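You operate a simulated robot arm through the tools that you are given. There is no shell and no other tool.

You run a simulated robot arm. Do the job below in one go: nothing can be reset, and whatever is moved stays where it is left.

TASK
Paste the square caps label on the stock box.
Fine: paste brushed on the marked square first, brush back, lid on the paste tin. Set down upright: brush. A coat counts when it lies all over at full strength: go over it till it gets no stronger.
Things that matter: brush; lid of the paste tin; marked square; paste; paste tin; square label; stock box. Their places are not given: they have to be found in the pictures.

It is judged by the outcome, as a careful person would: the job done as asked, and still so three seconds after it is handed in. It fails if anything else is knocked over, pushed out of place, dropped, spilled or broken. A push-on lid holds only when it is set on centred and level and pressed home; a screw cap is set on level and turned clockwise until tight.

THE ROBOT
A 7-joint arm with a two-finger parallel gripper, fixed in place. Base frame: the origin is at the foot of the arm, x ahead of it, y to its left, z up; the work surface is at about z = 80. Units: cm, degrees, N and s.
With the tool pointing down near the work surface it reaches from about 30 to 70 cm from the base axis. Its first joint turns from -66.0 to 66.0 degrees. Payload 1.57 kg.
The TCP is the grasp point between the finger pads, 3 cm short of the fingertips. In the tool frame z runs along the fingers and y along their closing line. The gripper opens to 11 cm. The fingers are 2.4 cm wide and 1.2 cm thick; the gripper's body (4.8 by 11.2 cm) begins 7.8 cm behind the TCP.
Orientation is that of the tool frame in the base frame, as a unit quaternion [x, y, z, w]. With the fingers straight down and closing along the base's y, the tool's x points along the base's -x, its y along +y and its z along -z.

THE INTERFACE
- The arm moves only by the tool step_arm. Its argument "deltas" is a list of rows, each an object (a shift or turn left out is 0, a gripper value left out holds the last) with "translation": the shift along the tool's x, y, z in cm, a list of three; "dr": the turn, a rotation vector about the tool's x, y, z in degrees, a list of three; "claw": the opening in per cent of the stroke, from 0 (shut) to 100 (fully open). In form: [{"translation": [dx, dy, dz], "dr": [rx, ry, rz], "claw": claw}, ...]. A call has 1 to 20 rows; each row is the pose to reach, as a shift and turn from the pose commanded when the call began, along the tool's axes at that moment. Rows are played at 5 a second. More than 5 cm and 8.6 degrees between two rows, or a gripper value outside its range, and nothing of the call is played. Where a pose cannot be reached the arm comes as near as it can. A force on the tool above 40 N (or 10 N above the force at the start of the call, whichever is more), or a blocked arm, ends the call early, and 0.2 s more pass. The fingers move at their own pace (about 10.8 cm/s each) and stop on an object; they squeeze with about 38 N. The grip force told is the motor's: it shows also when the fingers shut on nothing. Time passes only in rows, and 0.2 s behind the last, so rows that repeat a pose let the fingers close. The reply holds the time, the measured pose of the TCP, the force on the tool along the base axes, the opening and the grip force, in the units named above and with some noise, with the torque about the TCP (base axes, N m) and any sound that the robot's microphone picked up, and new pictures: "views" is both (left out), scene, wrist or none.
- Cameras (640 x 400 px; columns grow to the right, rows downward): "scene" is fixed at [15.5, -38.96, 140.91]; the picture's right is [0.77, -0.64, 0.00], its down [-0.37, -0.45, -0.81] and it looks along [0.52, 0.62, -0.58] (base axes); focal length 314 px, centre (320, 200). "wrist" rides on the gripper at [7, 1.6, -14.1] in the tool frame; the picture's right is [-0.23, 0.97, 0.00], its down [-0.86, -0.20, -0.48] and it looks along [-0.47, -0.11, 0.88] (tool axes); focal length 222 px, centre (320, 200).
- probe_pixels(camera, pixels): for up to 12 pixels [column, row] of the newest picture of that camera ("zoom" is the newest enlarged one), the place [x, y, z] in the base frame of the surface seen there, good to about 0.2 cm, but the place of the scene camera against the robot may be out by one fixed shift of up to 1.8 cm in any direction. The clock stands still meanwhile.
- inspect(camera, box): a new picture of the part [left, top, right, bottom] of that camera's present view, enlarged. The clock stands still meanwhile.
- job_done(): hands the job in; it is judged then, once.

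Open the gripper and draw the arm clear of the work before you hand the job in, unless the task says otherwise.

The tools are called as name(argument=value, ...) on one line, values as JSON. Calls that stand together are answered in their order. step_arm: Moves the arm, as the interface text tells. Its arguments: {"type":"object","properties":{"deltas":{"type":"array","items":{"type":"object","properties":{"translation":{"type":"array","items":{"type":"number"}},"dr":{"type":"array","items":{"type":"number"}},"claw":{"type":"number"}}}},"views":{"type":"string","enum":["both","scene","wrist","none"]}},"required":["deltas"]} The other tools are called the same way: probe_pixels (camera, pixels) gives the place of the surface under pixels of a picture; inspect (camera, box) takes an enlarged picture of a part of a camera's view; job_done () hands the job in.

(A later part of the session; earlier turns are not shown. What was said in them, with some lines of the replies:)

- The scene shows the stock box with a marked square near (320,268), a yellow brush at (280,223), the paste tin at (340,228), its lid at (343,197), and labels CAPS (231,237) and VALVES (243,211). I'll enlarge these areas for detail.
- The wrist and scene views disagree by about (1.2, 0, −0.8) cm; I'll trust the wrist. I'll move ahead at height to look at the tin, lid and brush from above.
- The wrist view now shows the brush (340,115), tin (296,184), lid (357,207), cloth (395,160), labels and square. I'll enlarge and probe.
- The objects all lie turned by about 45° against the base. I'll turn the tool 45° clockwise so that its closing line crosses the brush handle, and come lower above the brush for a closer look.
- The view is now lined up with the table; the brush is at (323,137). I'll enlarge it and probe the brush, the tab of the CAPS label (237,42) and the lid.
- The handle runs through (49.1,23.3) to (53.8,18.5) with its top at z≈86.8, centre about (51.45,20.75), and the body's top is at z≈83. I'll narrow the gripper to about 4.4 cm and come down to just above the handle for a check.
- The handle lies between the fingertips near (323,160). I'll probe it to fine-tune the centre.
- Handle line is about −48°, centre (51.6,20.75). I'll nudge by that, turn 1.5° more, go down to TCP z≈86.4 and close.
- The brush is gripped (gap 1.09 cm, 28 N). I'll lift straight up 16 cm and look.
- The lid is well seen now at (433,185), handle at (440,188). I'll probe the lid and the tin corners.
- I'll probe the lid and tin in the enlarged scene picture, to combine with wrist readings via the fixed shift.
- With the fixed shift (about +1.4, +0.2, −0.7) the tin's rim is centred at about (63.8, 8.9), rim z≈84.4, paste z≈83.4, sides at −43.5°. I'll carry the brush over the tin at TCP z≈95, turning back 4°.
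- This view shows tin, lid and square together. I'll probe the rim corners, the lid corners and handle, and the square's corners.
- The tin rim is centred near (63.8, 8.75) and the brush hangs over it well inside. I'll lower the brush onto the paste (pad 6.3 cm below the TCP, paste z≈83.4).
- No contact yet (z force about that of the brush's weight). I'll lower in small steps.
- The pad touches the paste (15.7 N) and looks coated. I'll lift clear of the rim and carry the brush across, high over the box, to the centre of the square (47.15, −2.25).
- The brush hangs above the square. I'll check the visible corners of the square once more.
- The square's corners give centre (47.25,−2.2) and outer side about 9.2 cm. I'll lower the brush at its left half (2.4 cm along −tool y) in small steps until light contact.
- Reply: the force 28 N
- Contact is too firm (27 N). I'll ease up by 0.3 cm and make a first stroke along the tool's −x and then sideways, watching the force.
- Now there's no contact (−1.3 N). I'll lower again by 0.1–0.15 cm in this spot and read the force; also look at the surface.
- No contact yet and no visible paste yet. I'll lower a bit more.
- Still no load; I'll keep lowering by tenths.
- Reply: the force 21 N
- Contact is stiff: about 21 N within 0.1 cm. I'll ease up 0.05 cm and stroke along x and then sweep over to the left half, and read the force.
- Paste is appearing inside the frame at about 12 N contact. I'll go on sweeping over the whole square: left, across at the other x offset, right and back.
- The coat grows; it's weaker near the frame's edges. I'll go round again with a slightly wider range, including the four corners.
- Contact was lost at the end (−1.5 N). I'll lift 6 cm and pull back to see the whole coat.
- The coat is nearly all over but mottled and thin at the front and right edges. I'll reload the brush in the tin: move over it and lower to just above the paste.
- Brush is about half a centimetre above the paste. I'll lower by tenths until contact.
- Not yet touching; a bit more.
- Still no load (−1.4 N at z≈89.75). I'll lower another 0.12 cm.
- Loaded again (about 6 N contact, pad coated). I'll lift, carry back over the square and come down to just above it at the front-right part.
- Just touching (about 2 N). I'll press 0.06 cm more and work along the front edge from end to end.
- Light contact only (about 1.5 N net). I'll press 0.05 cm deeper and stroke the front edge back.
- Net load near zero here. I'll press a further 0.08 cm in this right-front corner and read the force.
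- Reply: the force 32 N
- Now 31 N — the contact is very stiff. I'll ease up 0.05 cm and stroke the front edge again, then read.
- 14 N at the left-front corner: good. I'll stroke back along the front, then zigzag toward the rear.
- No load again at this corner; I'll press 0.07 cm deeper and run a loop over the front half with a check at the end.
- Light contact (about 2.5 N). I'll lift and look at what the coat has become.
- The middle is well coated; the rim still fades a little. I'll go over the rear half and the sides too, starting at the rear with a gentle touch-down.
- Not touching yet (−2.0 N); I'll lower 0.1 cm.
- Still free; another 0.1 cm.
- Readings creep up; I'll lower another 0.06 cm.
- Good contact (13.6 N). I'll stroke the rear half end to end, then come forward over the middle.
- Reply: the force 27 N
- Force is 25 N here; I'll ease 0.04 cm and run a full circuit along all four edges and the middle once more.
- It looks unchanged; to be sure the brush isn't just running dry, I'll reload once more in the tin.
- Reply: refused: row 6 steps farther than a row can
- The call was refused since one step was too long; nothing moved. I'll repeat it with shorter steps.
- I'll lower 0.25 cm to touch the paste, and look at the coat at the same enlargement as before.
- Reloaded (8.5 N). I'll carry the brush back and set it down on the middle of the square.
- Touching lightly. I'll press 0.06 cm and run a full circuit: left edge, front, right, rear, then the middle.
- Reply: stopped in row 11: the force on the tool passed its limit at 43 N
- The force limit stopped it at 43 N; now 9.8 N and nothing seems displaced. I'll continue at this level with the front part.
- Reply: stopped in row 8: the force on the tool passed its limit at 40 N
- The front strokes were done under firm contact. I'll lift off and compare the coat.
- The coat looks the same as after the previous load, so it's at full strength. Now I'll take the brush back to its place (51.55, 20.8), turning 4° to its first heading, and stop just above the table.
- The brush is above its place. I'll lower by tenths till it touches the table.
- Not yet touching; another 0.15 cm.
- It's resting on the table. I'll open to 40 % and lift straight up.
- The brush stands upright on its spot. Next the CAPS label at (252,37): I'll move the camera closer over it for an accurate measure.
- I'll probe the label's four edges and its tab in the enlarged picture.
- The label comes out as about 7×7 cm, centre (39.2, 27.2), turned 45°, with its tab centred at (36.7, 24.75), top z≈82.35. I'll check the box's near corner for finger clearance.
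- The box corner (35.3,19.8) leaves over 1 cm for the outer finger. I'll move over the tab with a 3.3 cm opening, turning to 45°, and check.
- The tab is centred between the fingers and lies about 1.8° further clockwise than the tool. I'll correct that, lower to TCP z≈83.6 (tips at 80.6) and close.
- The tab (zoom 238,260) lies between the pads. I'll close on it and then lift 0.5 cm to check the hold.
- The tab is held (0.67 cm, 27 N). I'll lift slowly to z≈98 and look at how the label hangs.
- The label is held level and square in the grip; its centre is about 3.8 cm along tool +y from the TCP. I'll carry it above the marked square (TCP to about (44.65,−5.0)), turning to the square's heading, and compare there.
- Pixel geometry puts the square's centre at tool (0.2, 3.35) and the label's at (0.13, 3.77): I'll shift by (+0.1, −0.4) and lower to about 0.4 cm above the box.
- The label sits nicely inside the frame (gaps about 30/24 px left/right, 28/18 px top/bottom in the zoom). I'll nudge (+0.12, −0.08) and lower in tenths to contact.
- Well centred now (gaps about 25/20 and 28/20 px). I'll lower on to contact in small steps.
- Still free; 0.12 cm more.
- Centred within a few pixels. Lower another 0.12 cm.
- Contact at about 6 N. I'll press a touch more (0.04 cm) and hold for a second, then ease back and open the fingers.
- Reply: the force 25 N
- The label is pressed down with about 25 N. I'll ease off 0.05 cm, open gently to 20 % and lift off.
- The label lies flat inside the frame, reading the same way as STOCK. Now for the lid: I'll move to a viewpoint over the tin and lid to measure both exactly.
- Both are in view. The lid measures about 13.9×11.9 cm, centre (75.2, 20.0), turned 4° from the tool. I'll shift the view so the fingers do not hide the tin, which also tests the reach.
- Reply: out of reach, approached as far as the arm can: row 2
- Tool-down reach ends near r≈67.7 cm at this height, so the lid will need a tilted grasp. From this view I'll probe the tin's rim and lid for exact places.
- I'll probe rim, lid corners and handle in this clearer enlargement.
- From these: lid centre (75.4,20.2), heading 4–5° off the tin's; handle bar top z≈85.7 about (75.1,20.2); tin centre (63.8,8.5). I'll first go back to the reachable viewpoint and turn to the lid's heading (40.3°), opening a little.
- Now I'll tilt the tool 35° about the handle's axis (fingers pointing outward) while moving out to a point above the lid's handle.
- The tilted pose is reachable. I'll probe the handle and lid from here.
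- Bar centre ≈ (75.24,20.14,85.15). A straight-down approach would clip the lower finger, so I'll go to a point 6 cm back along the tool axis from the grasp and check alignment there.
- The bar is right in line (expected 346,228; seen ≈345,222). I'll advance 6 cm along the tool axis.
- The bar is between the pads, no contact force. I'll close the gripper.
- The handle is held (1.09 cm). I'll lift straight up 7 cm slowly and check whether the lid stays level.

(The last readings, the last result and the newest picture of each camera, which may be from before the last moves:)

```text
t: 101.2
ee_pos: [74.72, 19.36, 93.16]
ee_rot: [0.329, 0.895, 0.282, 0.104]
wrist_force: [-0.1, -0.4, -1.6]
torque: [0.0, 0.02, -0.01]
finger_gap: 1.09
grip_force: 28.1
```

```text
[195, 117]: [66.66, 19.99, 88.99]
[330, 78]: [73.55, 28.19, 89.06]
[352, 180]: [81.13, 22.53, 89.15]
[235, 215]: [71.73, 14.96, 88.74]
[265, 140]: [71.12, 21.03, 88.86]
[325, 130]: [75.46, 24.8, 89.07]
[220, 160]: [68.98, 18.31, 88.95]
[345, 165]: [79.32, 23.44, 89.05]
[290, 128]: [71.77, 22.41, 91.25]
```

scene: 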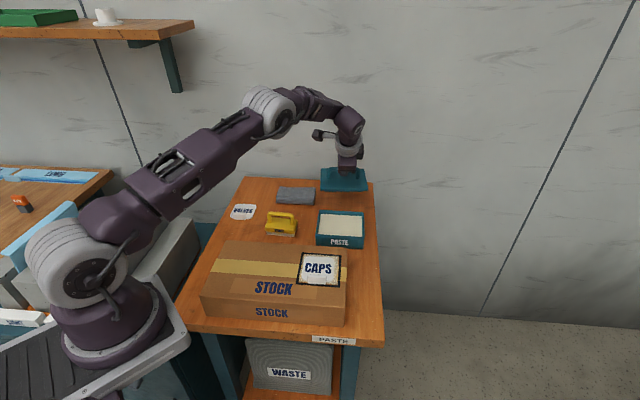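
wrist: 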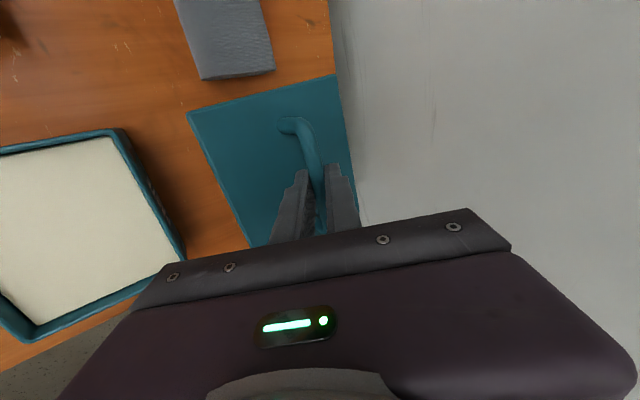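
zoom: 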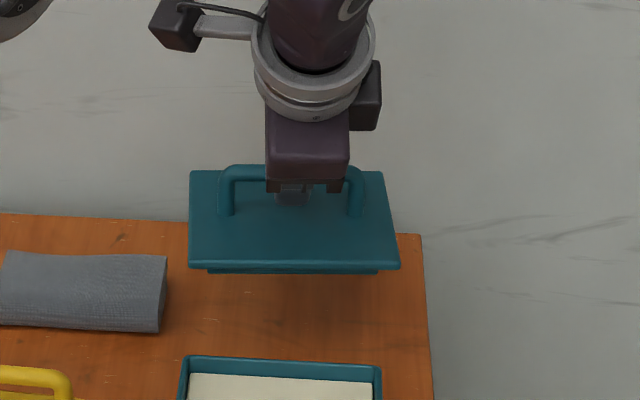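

The lid hangs level within about 1°, and I can see a plug under its plate. I'll carry it over the tin (TCP to about (63.15, 8.0, 95)), turning 4.6° about the vertical to match the tin.

step_arm(deltas=[{"translation": [0, 1.2, -1.7], "dr": [0, 0, 0]}, {"translation": [0.3, -1.9, -4.0], "dr": [0, -0.66, 0.94]}, {"translation": [0.6, -4.9, -6.0], "dr": [0, -1.32, 1.88]}, {"translation": [0.9, -7.9, -8.0], "dr": [0, -1.98, 2.82]}, {"translation": [1.2, -10.5, -9.6], "dr": [0, -2.4, 3.4]}, {"translation": [1.43, -12.36, -10.91], "dr": [0, -2.64, 3.77]}, {"translation": [1.43, -12.36, -10.91], "dr": [0, -2.64, 3.77]}], views="both")

inspect(camera="scene", box=[290, 170, 390, 260])

inspect(camera="wrist", box=[160, 50, 400, 240])

```text
t: 102.8
ee_pos: [63.22, 8.04, 94.93]
ee_rot: [0.364, 0.882, 0.278, 0.115]
wrist_force: [-0.3, -0.1, -1.0]
torque: [-0.01, 0.01, -0.02]
finger_gap: 1.06
grip_force: 28.7
```

scene: 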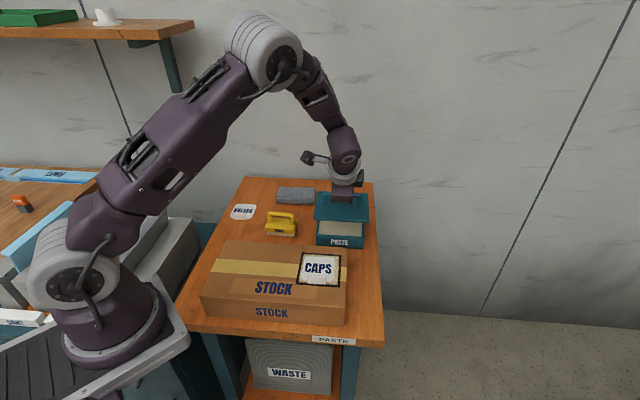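
wrist: 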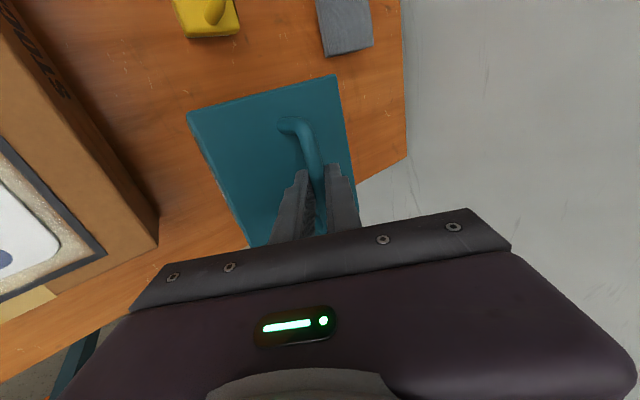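

```text
4.44 times, centred on (340, 215) of scene
```

zoom: 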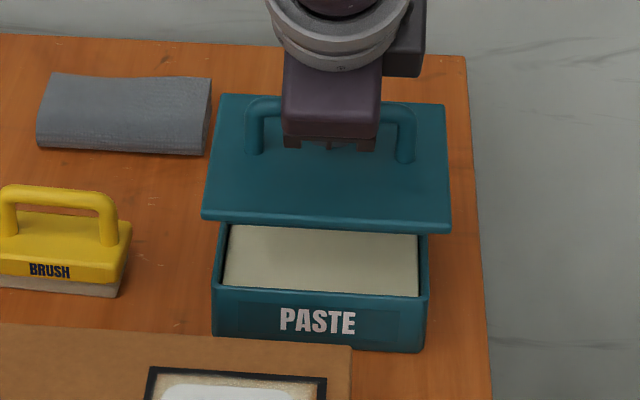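

```text
2.11 times, centred on (280, 145) of wrist
```

zoom: 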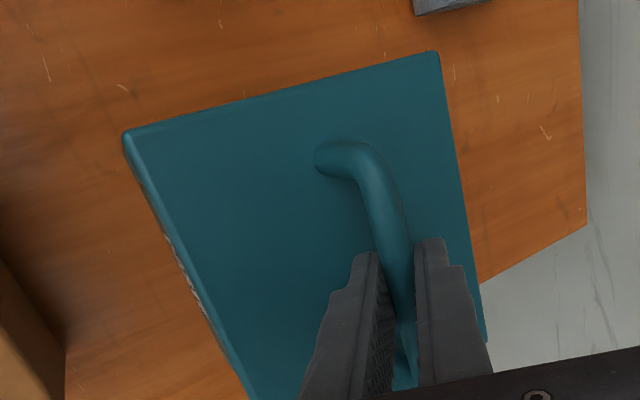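

I'll probe lid and tin edges in the enlarged scene view, where both suffer the same shift, to check centring and level.

inspect(camera="scene", box=[300, 180, 380, 252])

probe_pixels(camera="wrist", pixels=[[192, 114], [334, 78], [352, 180], [240, 215], [262, 140], [325, 130], [220, 160], [345, 165]])

```text
5.56 times, centred on (340, 216) of scene
```

zoom: 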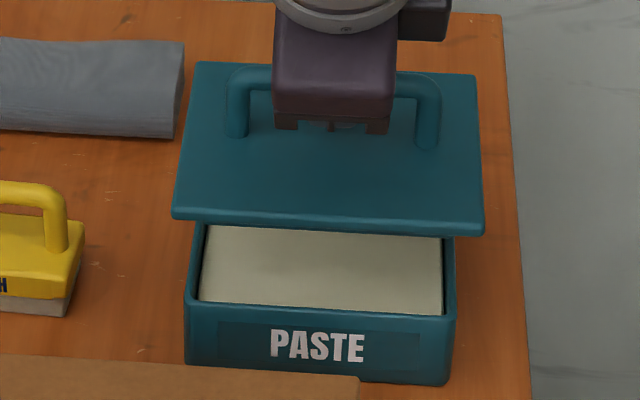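

```text
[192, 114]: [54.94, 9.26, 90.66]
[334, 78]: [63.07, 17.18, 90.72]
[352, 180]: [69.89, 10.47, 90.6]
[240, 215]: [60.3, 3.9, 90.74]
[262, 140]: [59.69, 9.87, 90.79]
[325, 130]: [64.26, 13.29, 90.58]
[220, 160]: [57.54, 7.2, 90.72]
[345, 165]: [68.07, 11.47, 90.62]
```

The lid's top is level (z 90.6–90.75 everywhere). Now the scene zoom for centring.

probe_pixels(camera="zoom", pixels=[[178, 210], [480, 228], [472, 80], [199, 66], [330, 215], [187, 140], [476, 150], [191, 310], [449, 320], [320, 312], [197, 240], [450, 250]])

probe_pixels(camera="wrist", pixels=[[190, 112], [334, 76], [196, 128], [225, 195], [340, 100], [348, 145], [230, 104], [290, 88], [353, 184]])

```text
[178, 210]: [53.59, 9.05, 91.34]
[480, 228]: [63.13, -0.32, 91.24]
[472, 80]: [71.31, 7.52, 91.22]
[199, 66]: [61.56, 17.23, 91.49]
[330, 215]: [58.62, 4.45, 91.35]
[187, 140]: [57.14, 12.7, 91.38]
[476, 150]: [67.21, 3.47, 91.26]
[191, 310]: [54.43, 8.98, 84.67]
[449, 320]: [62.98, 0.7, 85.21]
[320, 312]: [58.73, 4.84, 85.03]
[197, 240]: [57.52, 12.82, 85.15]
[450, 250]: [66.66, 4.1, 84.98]
```

```text
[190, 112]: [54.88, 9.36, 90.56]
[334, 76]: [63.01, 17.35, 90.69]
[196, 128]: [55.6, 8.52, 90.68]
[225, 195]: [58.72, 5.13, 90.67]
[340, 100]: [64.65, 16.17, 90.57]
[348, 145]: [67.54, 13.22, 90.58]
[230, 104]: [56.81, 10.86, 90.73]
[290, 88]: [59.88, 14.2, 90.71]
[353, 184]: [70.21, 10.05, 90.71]
```

Wrist-frame edges put the lid centre at u=51.1, v=−39.05 against the tin's 51.15, −39.1; the scene hints at a 0.1–0.2 cm offset, so I'll nudge 0.1 each way and lower 3.9 cm to just above the rim.

step_arm(deltas=[{"translation": [0.1, -0.49, 0.88]}, {"translation": [0.1, -1.64, 2.51]}, {"translation": [0.1, -2.16, 3.25]}, {"translation": [0.1, -2.16, 3.25]}], views="both")

inspect(camera="scene", box=[300, 190, 380, 252])

```text
t: 103.8
ee_pos: [63.19, 8.07, 91.01]
ee_rot: [0.365, 0.881, 0.278, 0.115]
wrist_force: [-0.4, -0.6, -0.9]
torque: [-0.03, -0.01, -0.02]
finger_gap: 1.1
grip_force: 28.3
```

scene: 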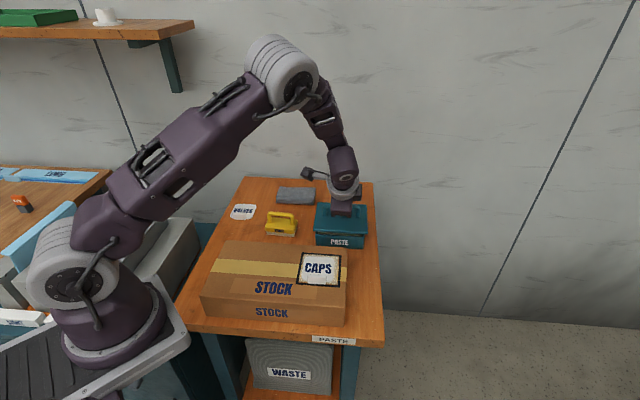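
wrist: 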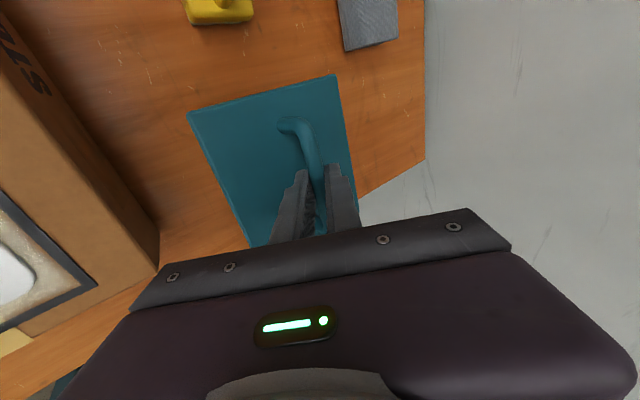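

```text
6.45 times, centred on (340, 221) of scene
```

zoom: 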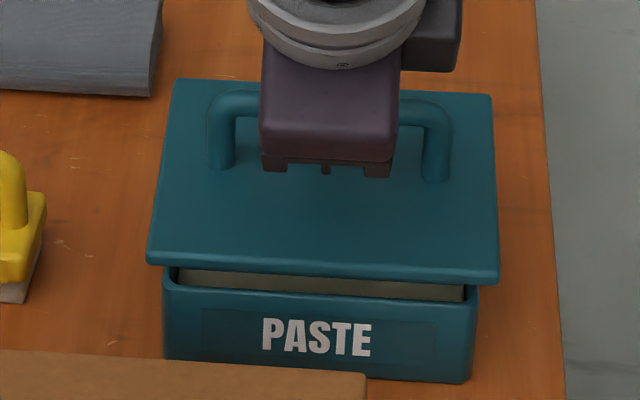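

Left and right overhang match (about 16 vs 20 px). I'll lower 0.5 cm gently and read the force.

step_arm(deltas=[{"translation": [0, -0.115, 0.164]}, {"translation": [0, -0.23, 0.328]}, {"translation": [0, -0.287, 0.41]}, {"translation": [0, -0.287, 0.41]}], views="none")

inspect(camera="scene", box=[300, 190, 380, 252])

```text
t: 104.8
ee_pos: [63.2, 8.12, 90.5]
ee_rot: [0.364, 0.882, 0.278, 0.115]
wrist_force: [0.2, 0.4, -0.5]
torque: [-0.02, -0.02, -0.05]
finger_gap: 1.08
grip_force: 28.4
```

```text
6.45 times, centred on (340, 221) of scene
```

zoom: 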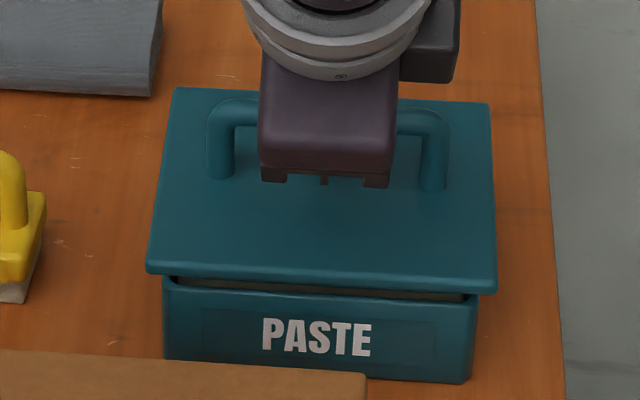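

No contact yet. Lowering another 0.4 cm in small steps.

step_arm(deltas=[{"translation": [0, -0.086, 0.123]}, {"translation": [0, -0.172, 0.246]}, {"translation": [0, -0.23, 0.328]}, {"translation": [0, -0.23, 0.328]}], views="none")

inspect(camera="scene", box=[300, 190, 380, 252])

```text
t: 105.8
ee_pos: [63.17, 8.06, 90.12]
ee_rot: [0.363, 0.882, 0.277, 0.115]
wrist_force: [-0.1, -1.0, -0.6]
torque: [0.02, 0.0, 0.0]
finger_gap: 1.08
grip_force: 28.6
```

```text
6.45 times, centred on (340, 221) of scene
```

zoom: 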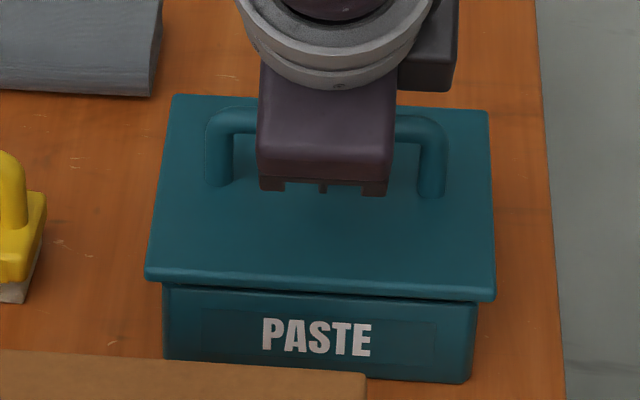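

The plug has gone into the opening without touching. I'll lower another 0.3 cm.

step_arm(deltas=[{"translation": [0, -0.057, 0.082]}, {"translation": [0, -0.115, 0.164]}, {"translation": [0, -0.172, 0.246]}, {"translation": [0, -0.172, 0.246]}], views="none")

inspect(camera="scene", box=[300, 190, 380, 252])

```text
t: 106.8
ee_pos: [63.15, 8.12, 89.87]
ee_rot: [0.364, 0.881, 0.278, 0.115]
wrist_force: [-0.1, -0.4, -0.9]
torque: [0.0, 0.03, -0.02]
finger_gap: 1.08
grip_force: 28.6
```

```text
6.45 times, centred on (340, 221) of scene
```

zoom: 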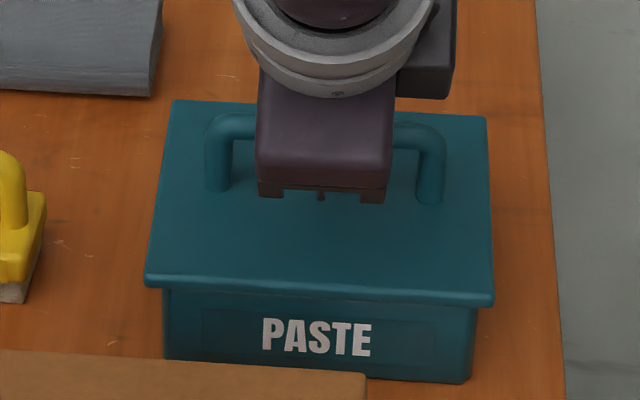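

Still free of contact; 0.2 cm further down.

step_arm(deltas=[{"translation": [0, -0.057, 0.082]}, {"translation": [0, -0.115, 0.164]}, {"translation": [0, -0.115, 0.164]}], views="none")

inspect(camera="scene", box=[300, 190, 380, 252])

```text
t: 107.5
ee_pos: [63.04, 8.14, 89.61]
ee_rot: [0.364, 0.881, 0.278, 0.116]
wrist_force: [-0.2, 0.4, -1.3]
torque: [0.0, 0.01, -0.01]
finger_gap: 1.1
grip_force: 27.8
```

```text
6.45 times, centred on (340, 221) of scene
```

zoom: 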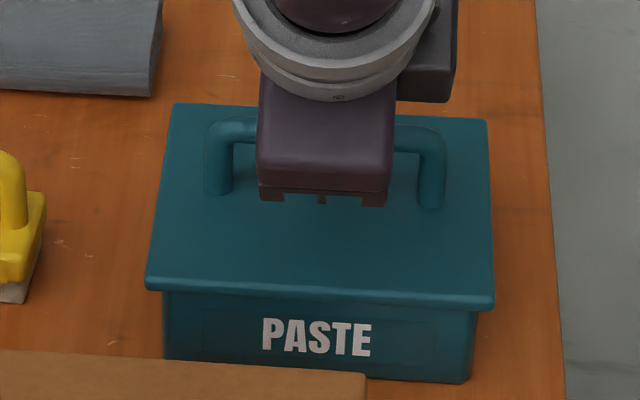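

Almost down; another 0.2 cm.

step_arm(deltas=[{"translation": [0, -0.057, 0.082]}, {"translation": [0, -0.115, 0.164]}, {"translation": [0, -0.115, 0.164]}], views="none")

```text
t: 108.3
ee_pos: [63.19, 8.19, 89.54]
ee_rot: [0.364, 0.881, 0.279, 0.116]
wrist_force: [-2.5, -2.6, 13.7]
torque: [0.15, 0.06, 0.04]
finger_gap: 1.08
grip_force: 28.9
```

Contact at 14 N. I'll press on by 0.1 cm.

step_arm(deltas=[{"translation": [0, -0.029, 0.041]}, {"translation": [0, -0.057, 0.082]}, {"translation": [0, -0.057, 0.082]}], views="none")

inspect(camera="scene", box=[300, 190, 380, 252])

```text
t: 109.2
ee_pos: [63.16, 8.07, 89.6]
ee_rot: [0.363, 0.881, 0.279, 0.117]
wrist_force: [-2.1, 0.6, 30.4]
torque: [0.25, -0.08, -0.01]
finger_gap: 1.08
grip_force: 28.8
```

```text
6.45 times, centred on (340, 221) of scene
```

zoom: 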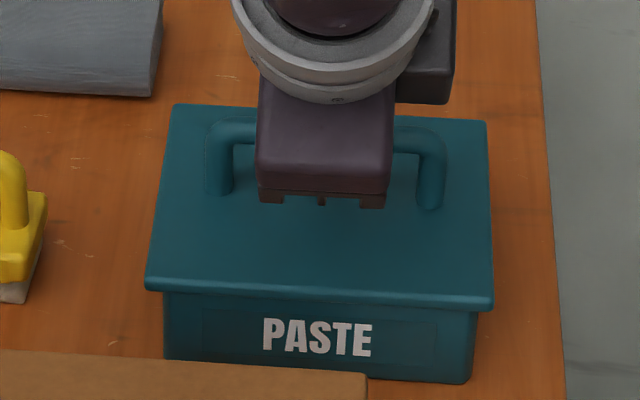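

30 N and the plate sits flush on the rim. I'll ease off, open to 20 %, and back out along the tool axis, then look.

step_arm(deltas=[{"translation": [0, 0.08, -0.12]}, {"translation": [0, 0.08, -0.12], "claw": 14}, {"translation": [0, 0.08, -0.12], "claw": 20}, {"translation": [0, 0.08, -0.12], "claw": 20}, {"translation": [0, 0.08, -2], "claw": 20}, {"translation": [0, 0.08, -5], "claw": 20}, {"translation": [0, 0.08, -9], "claw": 20}, {"translation": [0, 0.08, -9], "claw": 20}], views="both")

inspect(camera="scene", box=[300, 180, 380, 252])

```text
t: 111.0
ee_pos: [59.53, 4.7, 96.84]
ee_rot: [0.363, 0.882, 0.278, 0.114]
wrist_force: [0.2, -0.6, -0.4]
torque: [0.01, 0.02, 0.0]
finger_gap: 2.19
grip_force: 0.0
```

scene: 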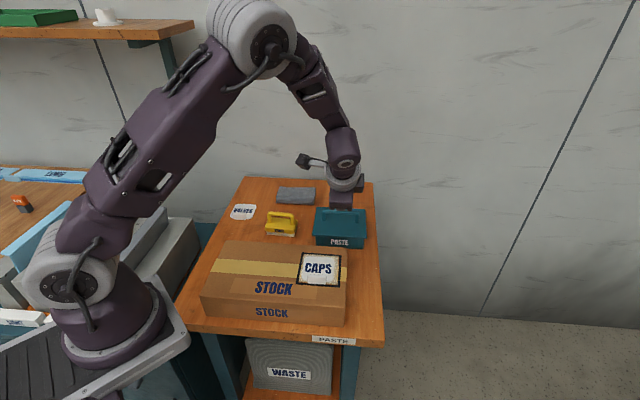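
wrist: 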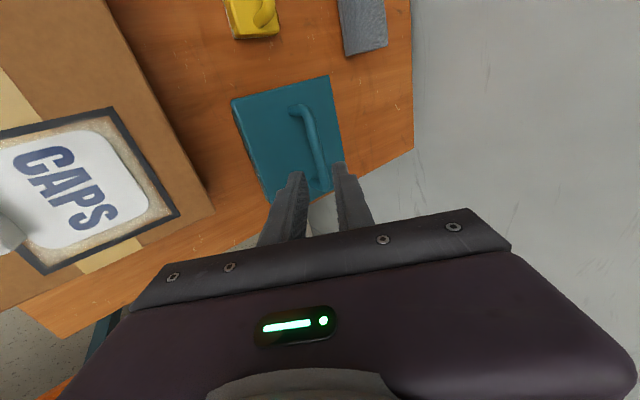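

```text
5.56 times, centred on (340, 216) of scene
```

zoom: 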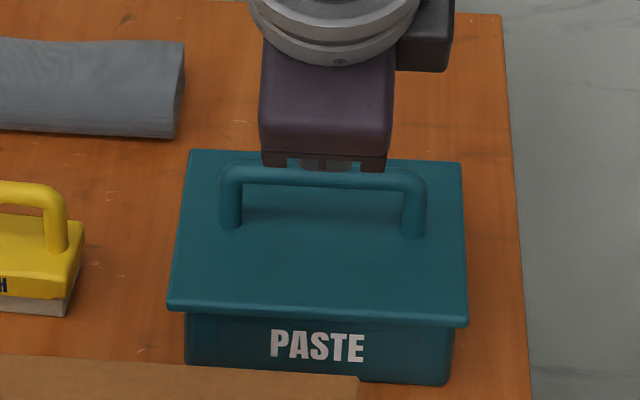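

The lid sits on the tin. I'll probe its top for level and height.

probe_pixels(camera="zoom", pixels=[[176, 298], [460, 315], [458, 168], [194, 156], [320, 300], [320, 250], [210, 280], [440, 280], [325, 178], [189, 320], [320, 320], [448, 330]])

probe_pixels(camera="wrist", pixels=[[236, 102], [326, 79], [340, 158], [252, 140], [275, 180], [330, 110], [270, 110], [304, 125], [315, 165]])

```text
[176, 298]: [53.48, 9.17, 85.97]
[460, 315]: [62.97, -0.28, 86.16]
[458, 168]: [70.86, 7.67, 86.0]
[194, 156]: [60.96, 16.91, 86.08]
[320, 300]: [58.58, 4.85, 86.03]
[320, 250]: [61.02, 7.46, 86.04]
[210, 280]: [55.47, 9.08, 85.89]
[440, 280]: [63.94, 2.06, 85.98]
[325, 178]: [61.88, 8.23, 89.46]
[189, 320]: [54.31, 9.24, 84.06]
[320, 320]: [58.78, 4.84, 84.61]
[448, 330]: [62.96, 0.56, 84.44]
```

```text
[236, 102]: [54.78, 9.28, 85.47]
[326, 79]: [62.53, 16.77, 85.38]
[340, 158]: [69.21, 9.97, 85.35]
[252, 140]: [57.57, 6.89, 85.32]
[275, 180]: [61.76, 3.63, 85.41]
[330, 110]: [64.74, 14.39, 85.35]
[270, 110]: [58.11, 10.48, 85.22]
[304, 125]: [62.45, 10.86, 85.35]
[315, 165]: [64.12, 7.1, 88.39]
```

The lid is level (top z 85.3–85.5 all round), resting on the rim. To be sure it's pressed home I'll bring the tool upright again, close the fingers and come over the handle's middle to press straight down.

step_arm(deltas=[{"translation": [0, 0.57, -0.82], "dr": [7, 0, 0], "claw": 0}, {"translation": [0, 1.15, -1.64], "dr": [14, 0, 0], "claw": 0}, {"translation": [-0.1, 2.5, -0.5], "dr": [21, 0, 0], "claw": 0}, {"translation": [-0.2, 3.9, 1.0], "dr": [28, 0, 0], "claw": 0}, {"translation": [-0.3, 5.17, 2.4], "dr": [35, 0, 0], "claw": 0}, {"translation": [-0.3, 5.17, 2.4], "dr": [35, 0, 0], "claw": 0}], views="both")

inspect(camera="wrist", box=[220, 50, 420, 220])

```text
t: 112.3
ee_pos: [63.72, 8.12, 97.9]
ee_rot: [0.382, 0.924, -0.001, 0.001]
wrist_force: [-0.6, 1.1, -0.4]
torque: [0.01, -0.01, -0.05]
finger_gap: 0.0
grip_force: 21.0
```

scene: 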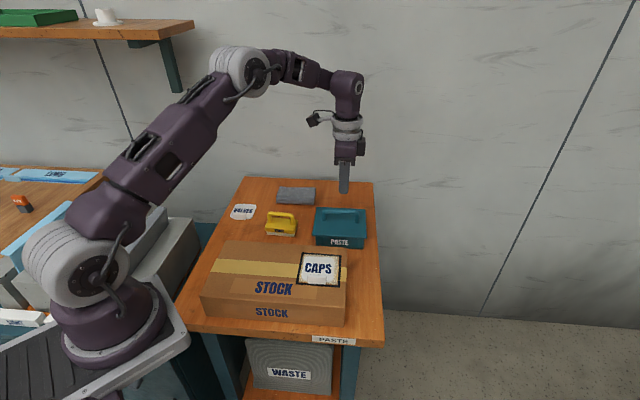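
wrist: 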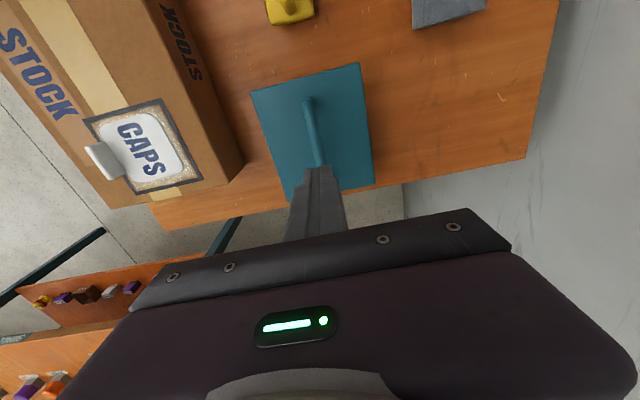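

```text
2.35 times, centred on (320, 135) of wrist
```

zoom: 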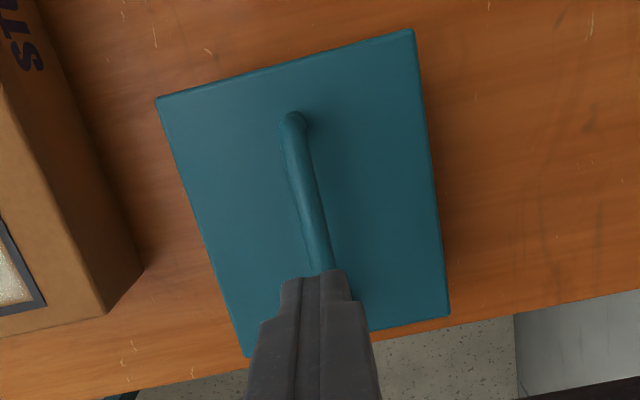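

I'll probe bar and lid corners once more to aim the push at the middle.

probe_pixels(camera="zoom", pixels=[[162, 103], [409, 36], [444, 310], [252, 353], [295, 125], [303, 165], [311, 205], [318, 245], [323, 265], [240, 200], [380, 200]])

```text
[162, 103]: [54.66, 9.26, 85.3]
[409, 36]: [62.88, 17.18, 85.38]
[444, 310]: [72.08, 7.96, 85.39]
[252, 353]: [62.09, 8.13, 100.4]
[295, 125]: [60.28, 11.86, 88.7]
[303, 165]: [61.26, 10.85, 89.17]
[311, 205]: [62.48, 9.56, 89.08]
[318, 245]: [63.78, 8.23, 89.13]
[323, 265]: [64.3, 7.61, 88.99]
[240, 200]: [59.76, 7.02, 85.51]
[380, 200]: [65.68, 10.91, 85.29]
```

The closed fingers are over the bar's middle (u 50.8 vs 50.9). I'll lower to just above it.

step_arm(deltas=[{"translation": [0.1, 0.1, 3]}, {"translation": [0.1, 0.1, 5]}, {"translation": [0.1, 0.1, 5.5]}, {"translation": [0.1, 0.1, 5.7]}, {"translation": [0.1, 0.1, 5.7]}], views="none")

```text
t: 113.5
ee_pos: [63.55, 8.32, 92.18]
ee_rot: [0.382, 0.924, 0.001, 0.001]
wrist_force: [-4.8, -0.5, 17.4]
torque: [-0.07, 0.2, 0.0]
finger_gap: 0.0
grip_force: 20.8
```

Contact on the bar at 17 N. I'll press further in small steps to around 40 N.

step_arm(deltas=[{"translation": [0, 0, 0.05]}, {"translation": [0, 0, 0.09]}, {"translation": [0, 0, 0.09]}, {"translation": [0, 0, 0.09]}], views="none")

```text
t: 114.5
ee_pos: [63.87, 8.22, 92.18]
ee_rot: [0.382, 0.924, 0.001, 0.002]
wrist_force: [-1.3, -0.8, 9.0]
torque: [0.02, 0.08, -0.01]
finger_gap: 0.0
grip_force: 21.2
stopped in row 4: the force on the tool passed its limit at 41 N (the readings are from after the stop); the commanded pose is now the measured one
```

The push reached 41 N with no further give. I'll hold a firm press of roughly 30–35 N a moment longer to be sure.

step_arm(deltas=[{"translation": [0, 0, 0.04]}, {"translation": [0, 0, 0.07]}, {"translation": [0, 0, 0.07]}, {"translation": [0, 0, 0.07]}, {"translation": [0, 0, 0.07]}], views="none")

inspect(camera="scene", box=[300, 180, 380, 252])

```text
t: 115.7
ee_pos: [63.81, 8.37, 92.17]
ee_rot: [0.382, 0.924, 0.001, 0.004]
wrist_force: [0.8, -0.9, 35.8]
torque: [0.0, 0.05, 0.01]
finger_gap: 0.01
grip_force: 21.8
```

```text
5.56 times, centred on (340, 216) of scene
```

zoom: 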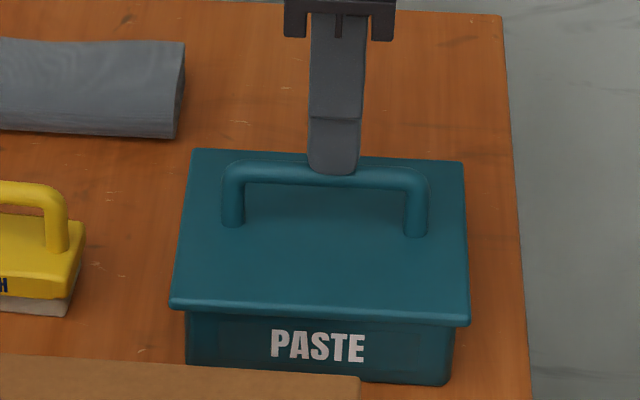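

Firm hold at 36 N, lid seated. I'll lift off and move to look over the label and the whole bench.

step_arm(deltas=[{"translation": [0, 0, -1]}, {"translation": [0, 0, -5]}, {"translation": [0, 0, -9]}, {"translation": [1, -4, -10]}, {"translation": [2, -8, -10]}, {"translation": [3, -12, -10]}, {"translation": [3, -12, -10]}], views="both")

inspect(camera="wrist", box=[140, 50, 340, 220])

inspect(camera="scene", box=[180, 170, 400, 350])

```text
t: 117.3
ee_pos: [53.39, 1.97, 102.14]
ee_rot: [0.381, 0.925, 0.002, 0.003]
wrist_force: [0.0, 0.6, -0.2]
torque: [-0.03, 0.0, 0.0]
finger_gap: 0.0
grip_force: 21.5
```

scene: 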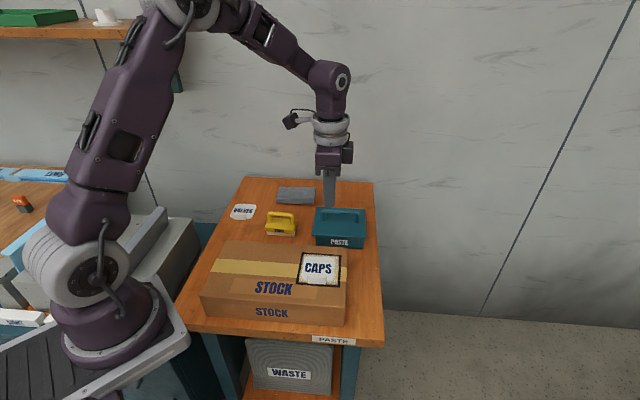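
wrist: 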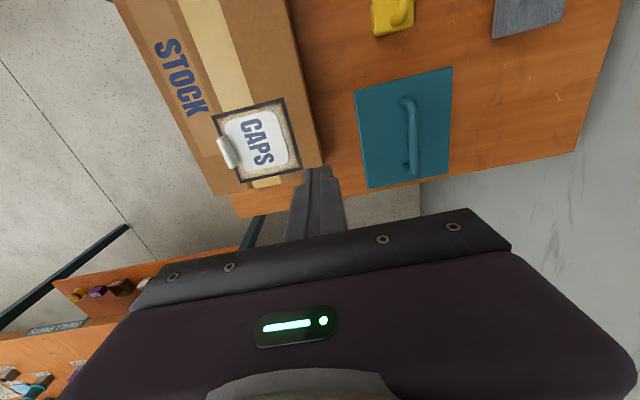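

```text
2.35 times, centred on (240, 135) of wrist
```

zoom: 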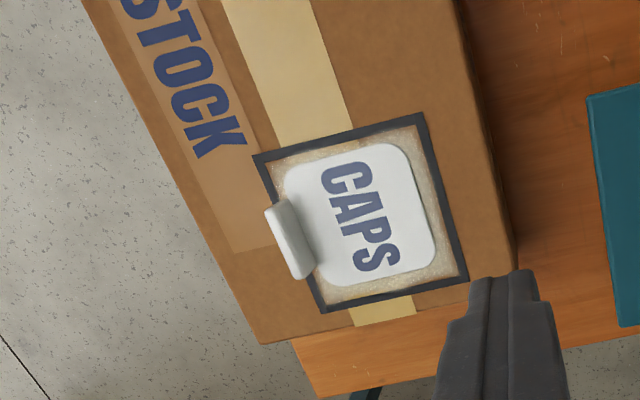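

```text
2.22 times, centred on (290, 260) of scene
```

zoom: 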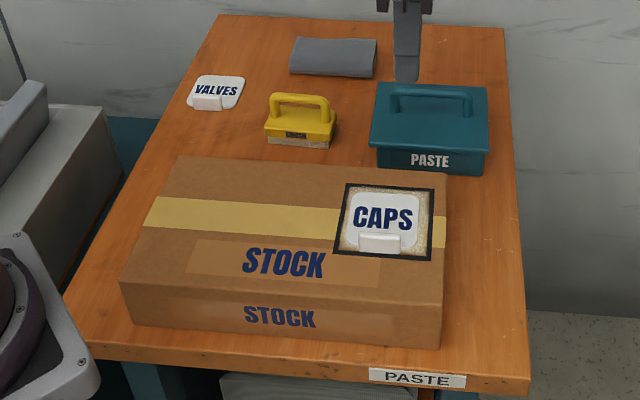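

Everything stands in place. I'll look closely at the margin of paste around the label and probe the label's level.

inspect(camera="scene", box=[290, 240, 350, 295])

probe_pixels(camera="wrist", pixels=[[230, 125], [275, 112], [290, 155], [250, 168], [255, 140], [285, 130], [240, 120]])

inspect(camera="wrist", box=[200, 85, 310, 195])

```text
7.27 times, centred on (320, 268) of scene
```

zoom: 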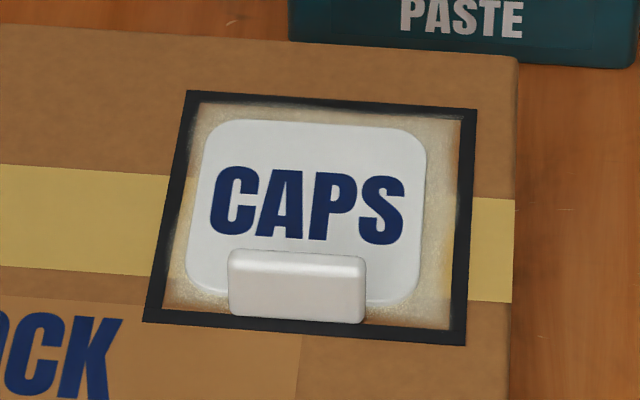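

```text
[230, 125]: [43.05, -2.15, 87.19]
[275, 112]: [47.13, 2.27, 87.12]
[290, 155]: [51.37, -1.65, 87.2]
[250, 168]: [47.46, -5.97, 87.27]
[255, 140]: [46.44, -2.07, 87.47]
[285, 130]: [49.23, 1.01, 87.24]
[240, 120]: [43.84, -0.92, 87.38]
```

```text
3.64 times, centred on (255, 140) of wrist
```

zoom: 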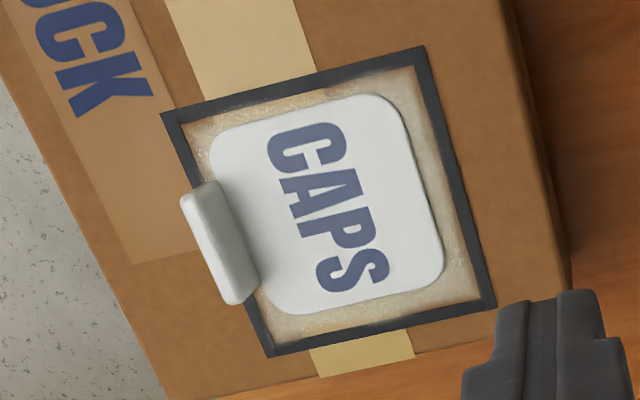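

The label lies flat within the frame, brush upright at its place, lid seated. I'll draw the arm up and back, open the gripper, and take a last look.

step_arm(deltas=[{"translation": [0, 0, -4]}, {"translation": [0, 0, -8]}, {"translation": [2, 0, -11], "claw": 50}, {"translation": [5, -1, -11], "claw": 100}, {"translation": [9, -2, -11], "claw": 100}, {"translation": [13, -3, -11], "claw": 100}, {"translation": [13, -3, -11], "claw": 100}, {"translation": [13, -3, -11], "claw": 100}], views="both")

inspect(camera="scene", box=[180, 170, 400, 350])

```text
t: 119.1
ee_pos: [41.72, 9.41, 113.22]
ee_rot: [0.383, 0.924, 0.001, 0.002]
wrist_force: [0.0, 0.7, -0.1]
torque: [0.0, -0.01, 0.01]
finger_gap: 11.0
grip_force: 0.1
```

scene: 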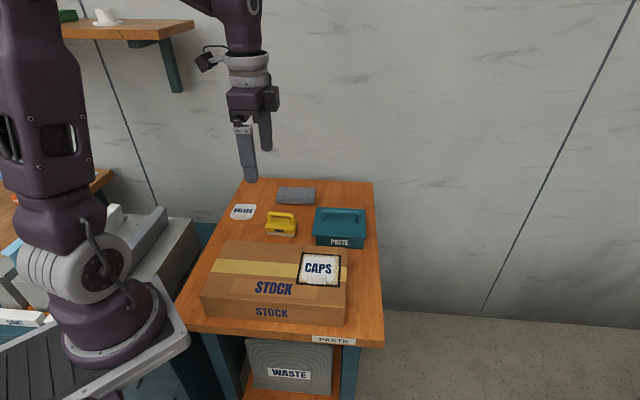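
wrist: 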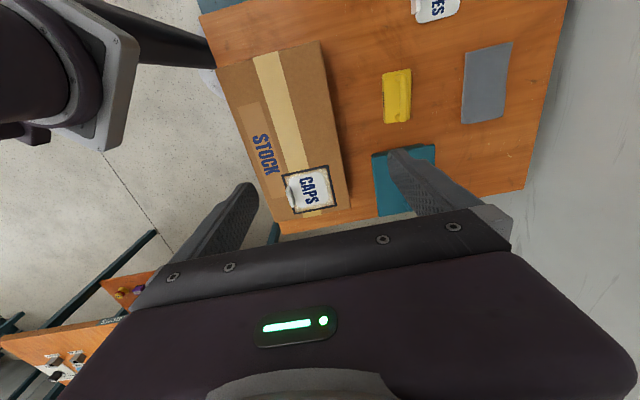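

```text
2.22 times, centred on (290, 260) of scene
```

zoom: 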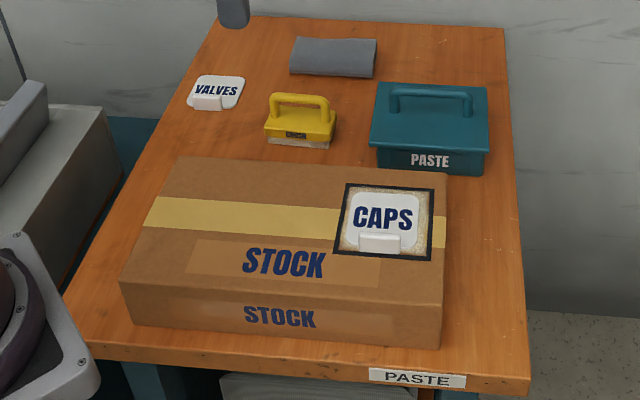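

The arm is clear and the gripper open. The CAPS label is on the box inside the marked square, the brush is upright at its place, the lid is on the tin, and nothing else has moved. I'm handing the job in.

job_done()

```text
The job is handed in.
```

The CAPS label is pasted on the stock box, flat inside the marked square and reading the same way as STOCK. The job is handed in; the hand-in reply gave no verdict.

- **Paste:** I brushed the square with three brush loads until going over it made no visible difference. The coat stayed a little thinner right at the frame. The strip showing around the label looks slightly see-through in the last pictures, and I can't tell whether that is drying or a thin patch.
- **Label:** I pressed it down through its tab with about 25 N. The last probes put its surface at z 87.1–87.5.
- **Brush:** It is back at its starting place, standing upright.
- **Lid:** It is on the tin, centred and level, and I pressed it with about 36–41 N until it stopped giving. I heard no click.
- **Force limit:** The arm stopped itself twice while brushing and once on the lid, at 40–43 N. Nothing shows as shifted in the pictures.

The gripper is open and the arm is clear of the work. The valves label and the cloth are where they were.
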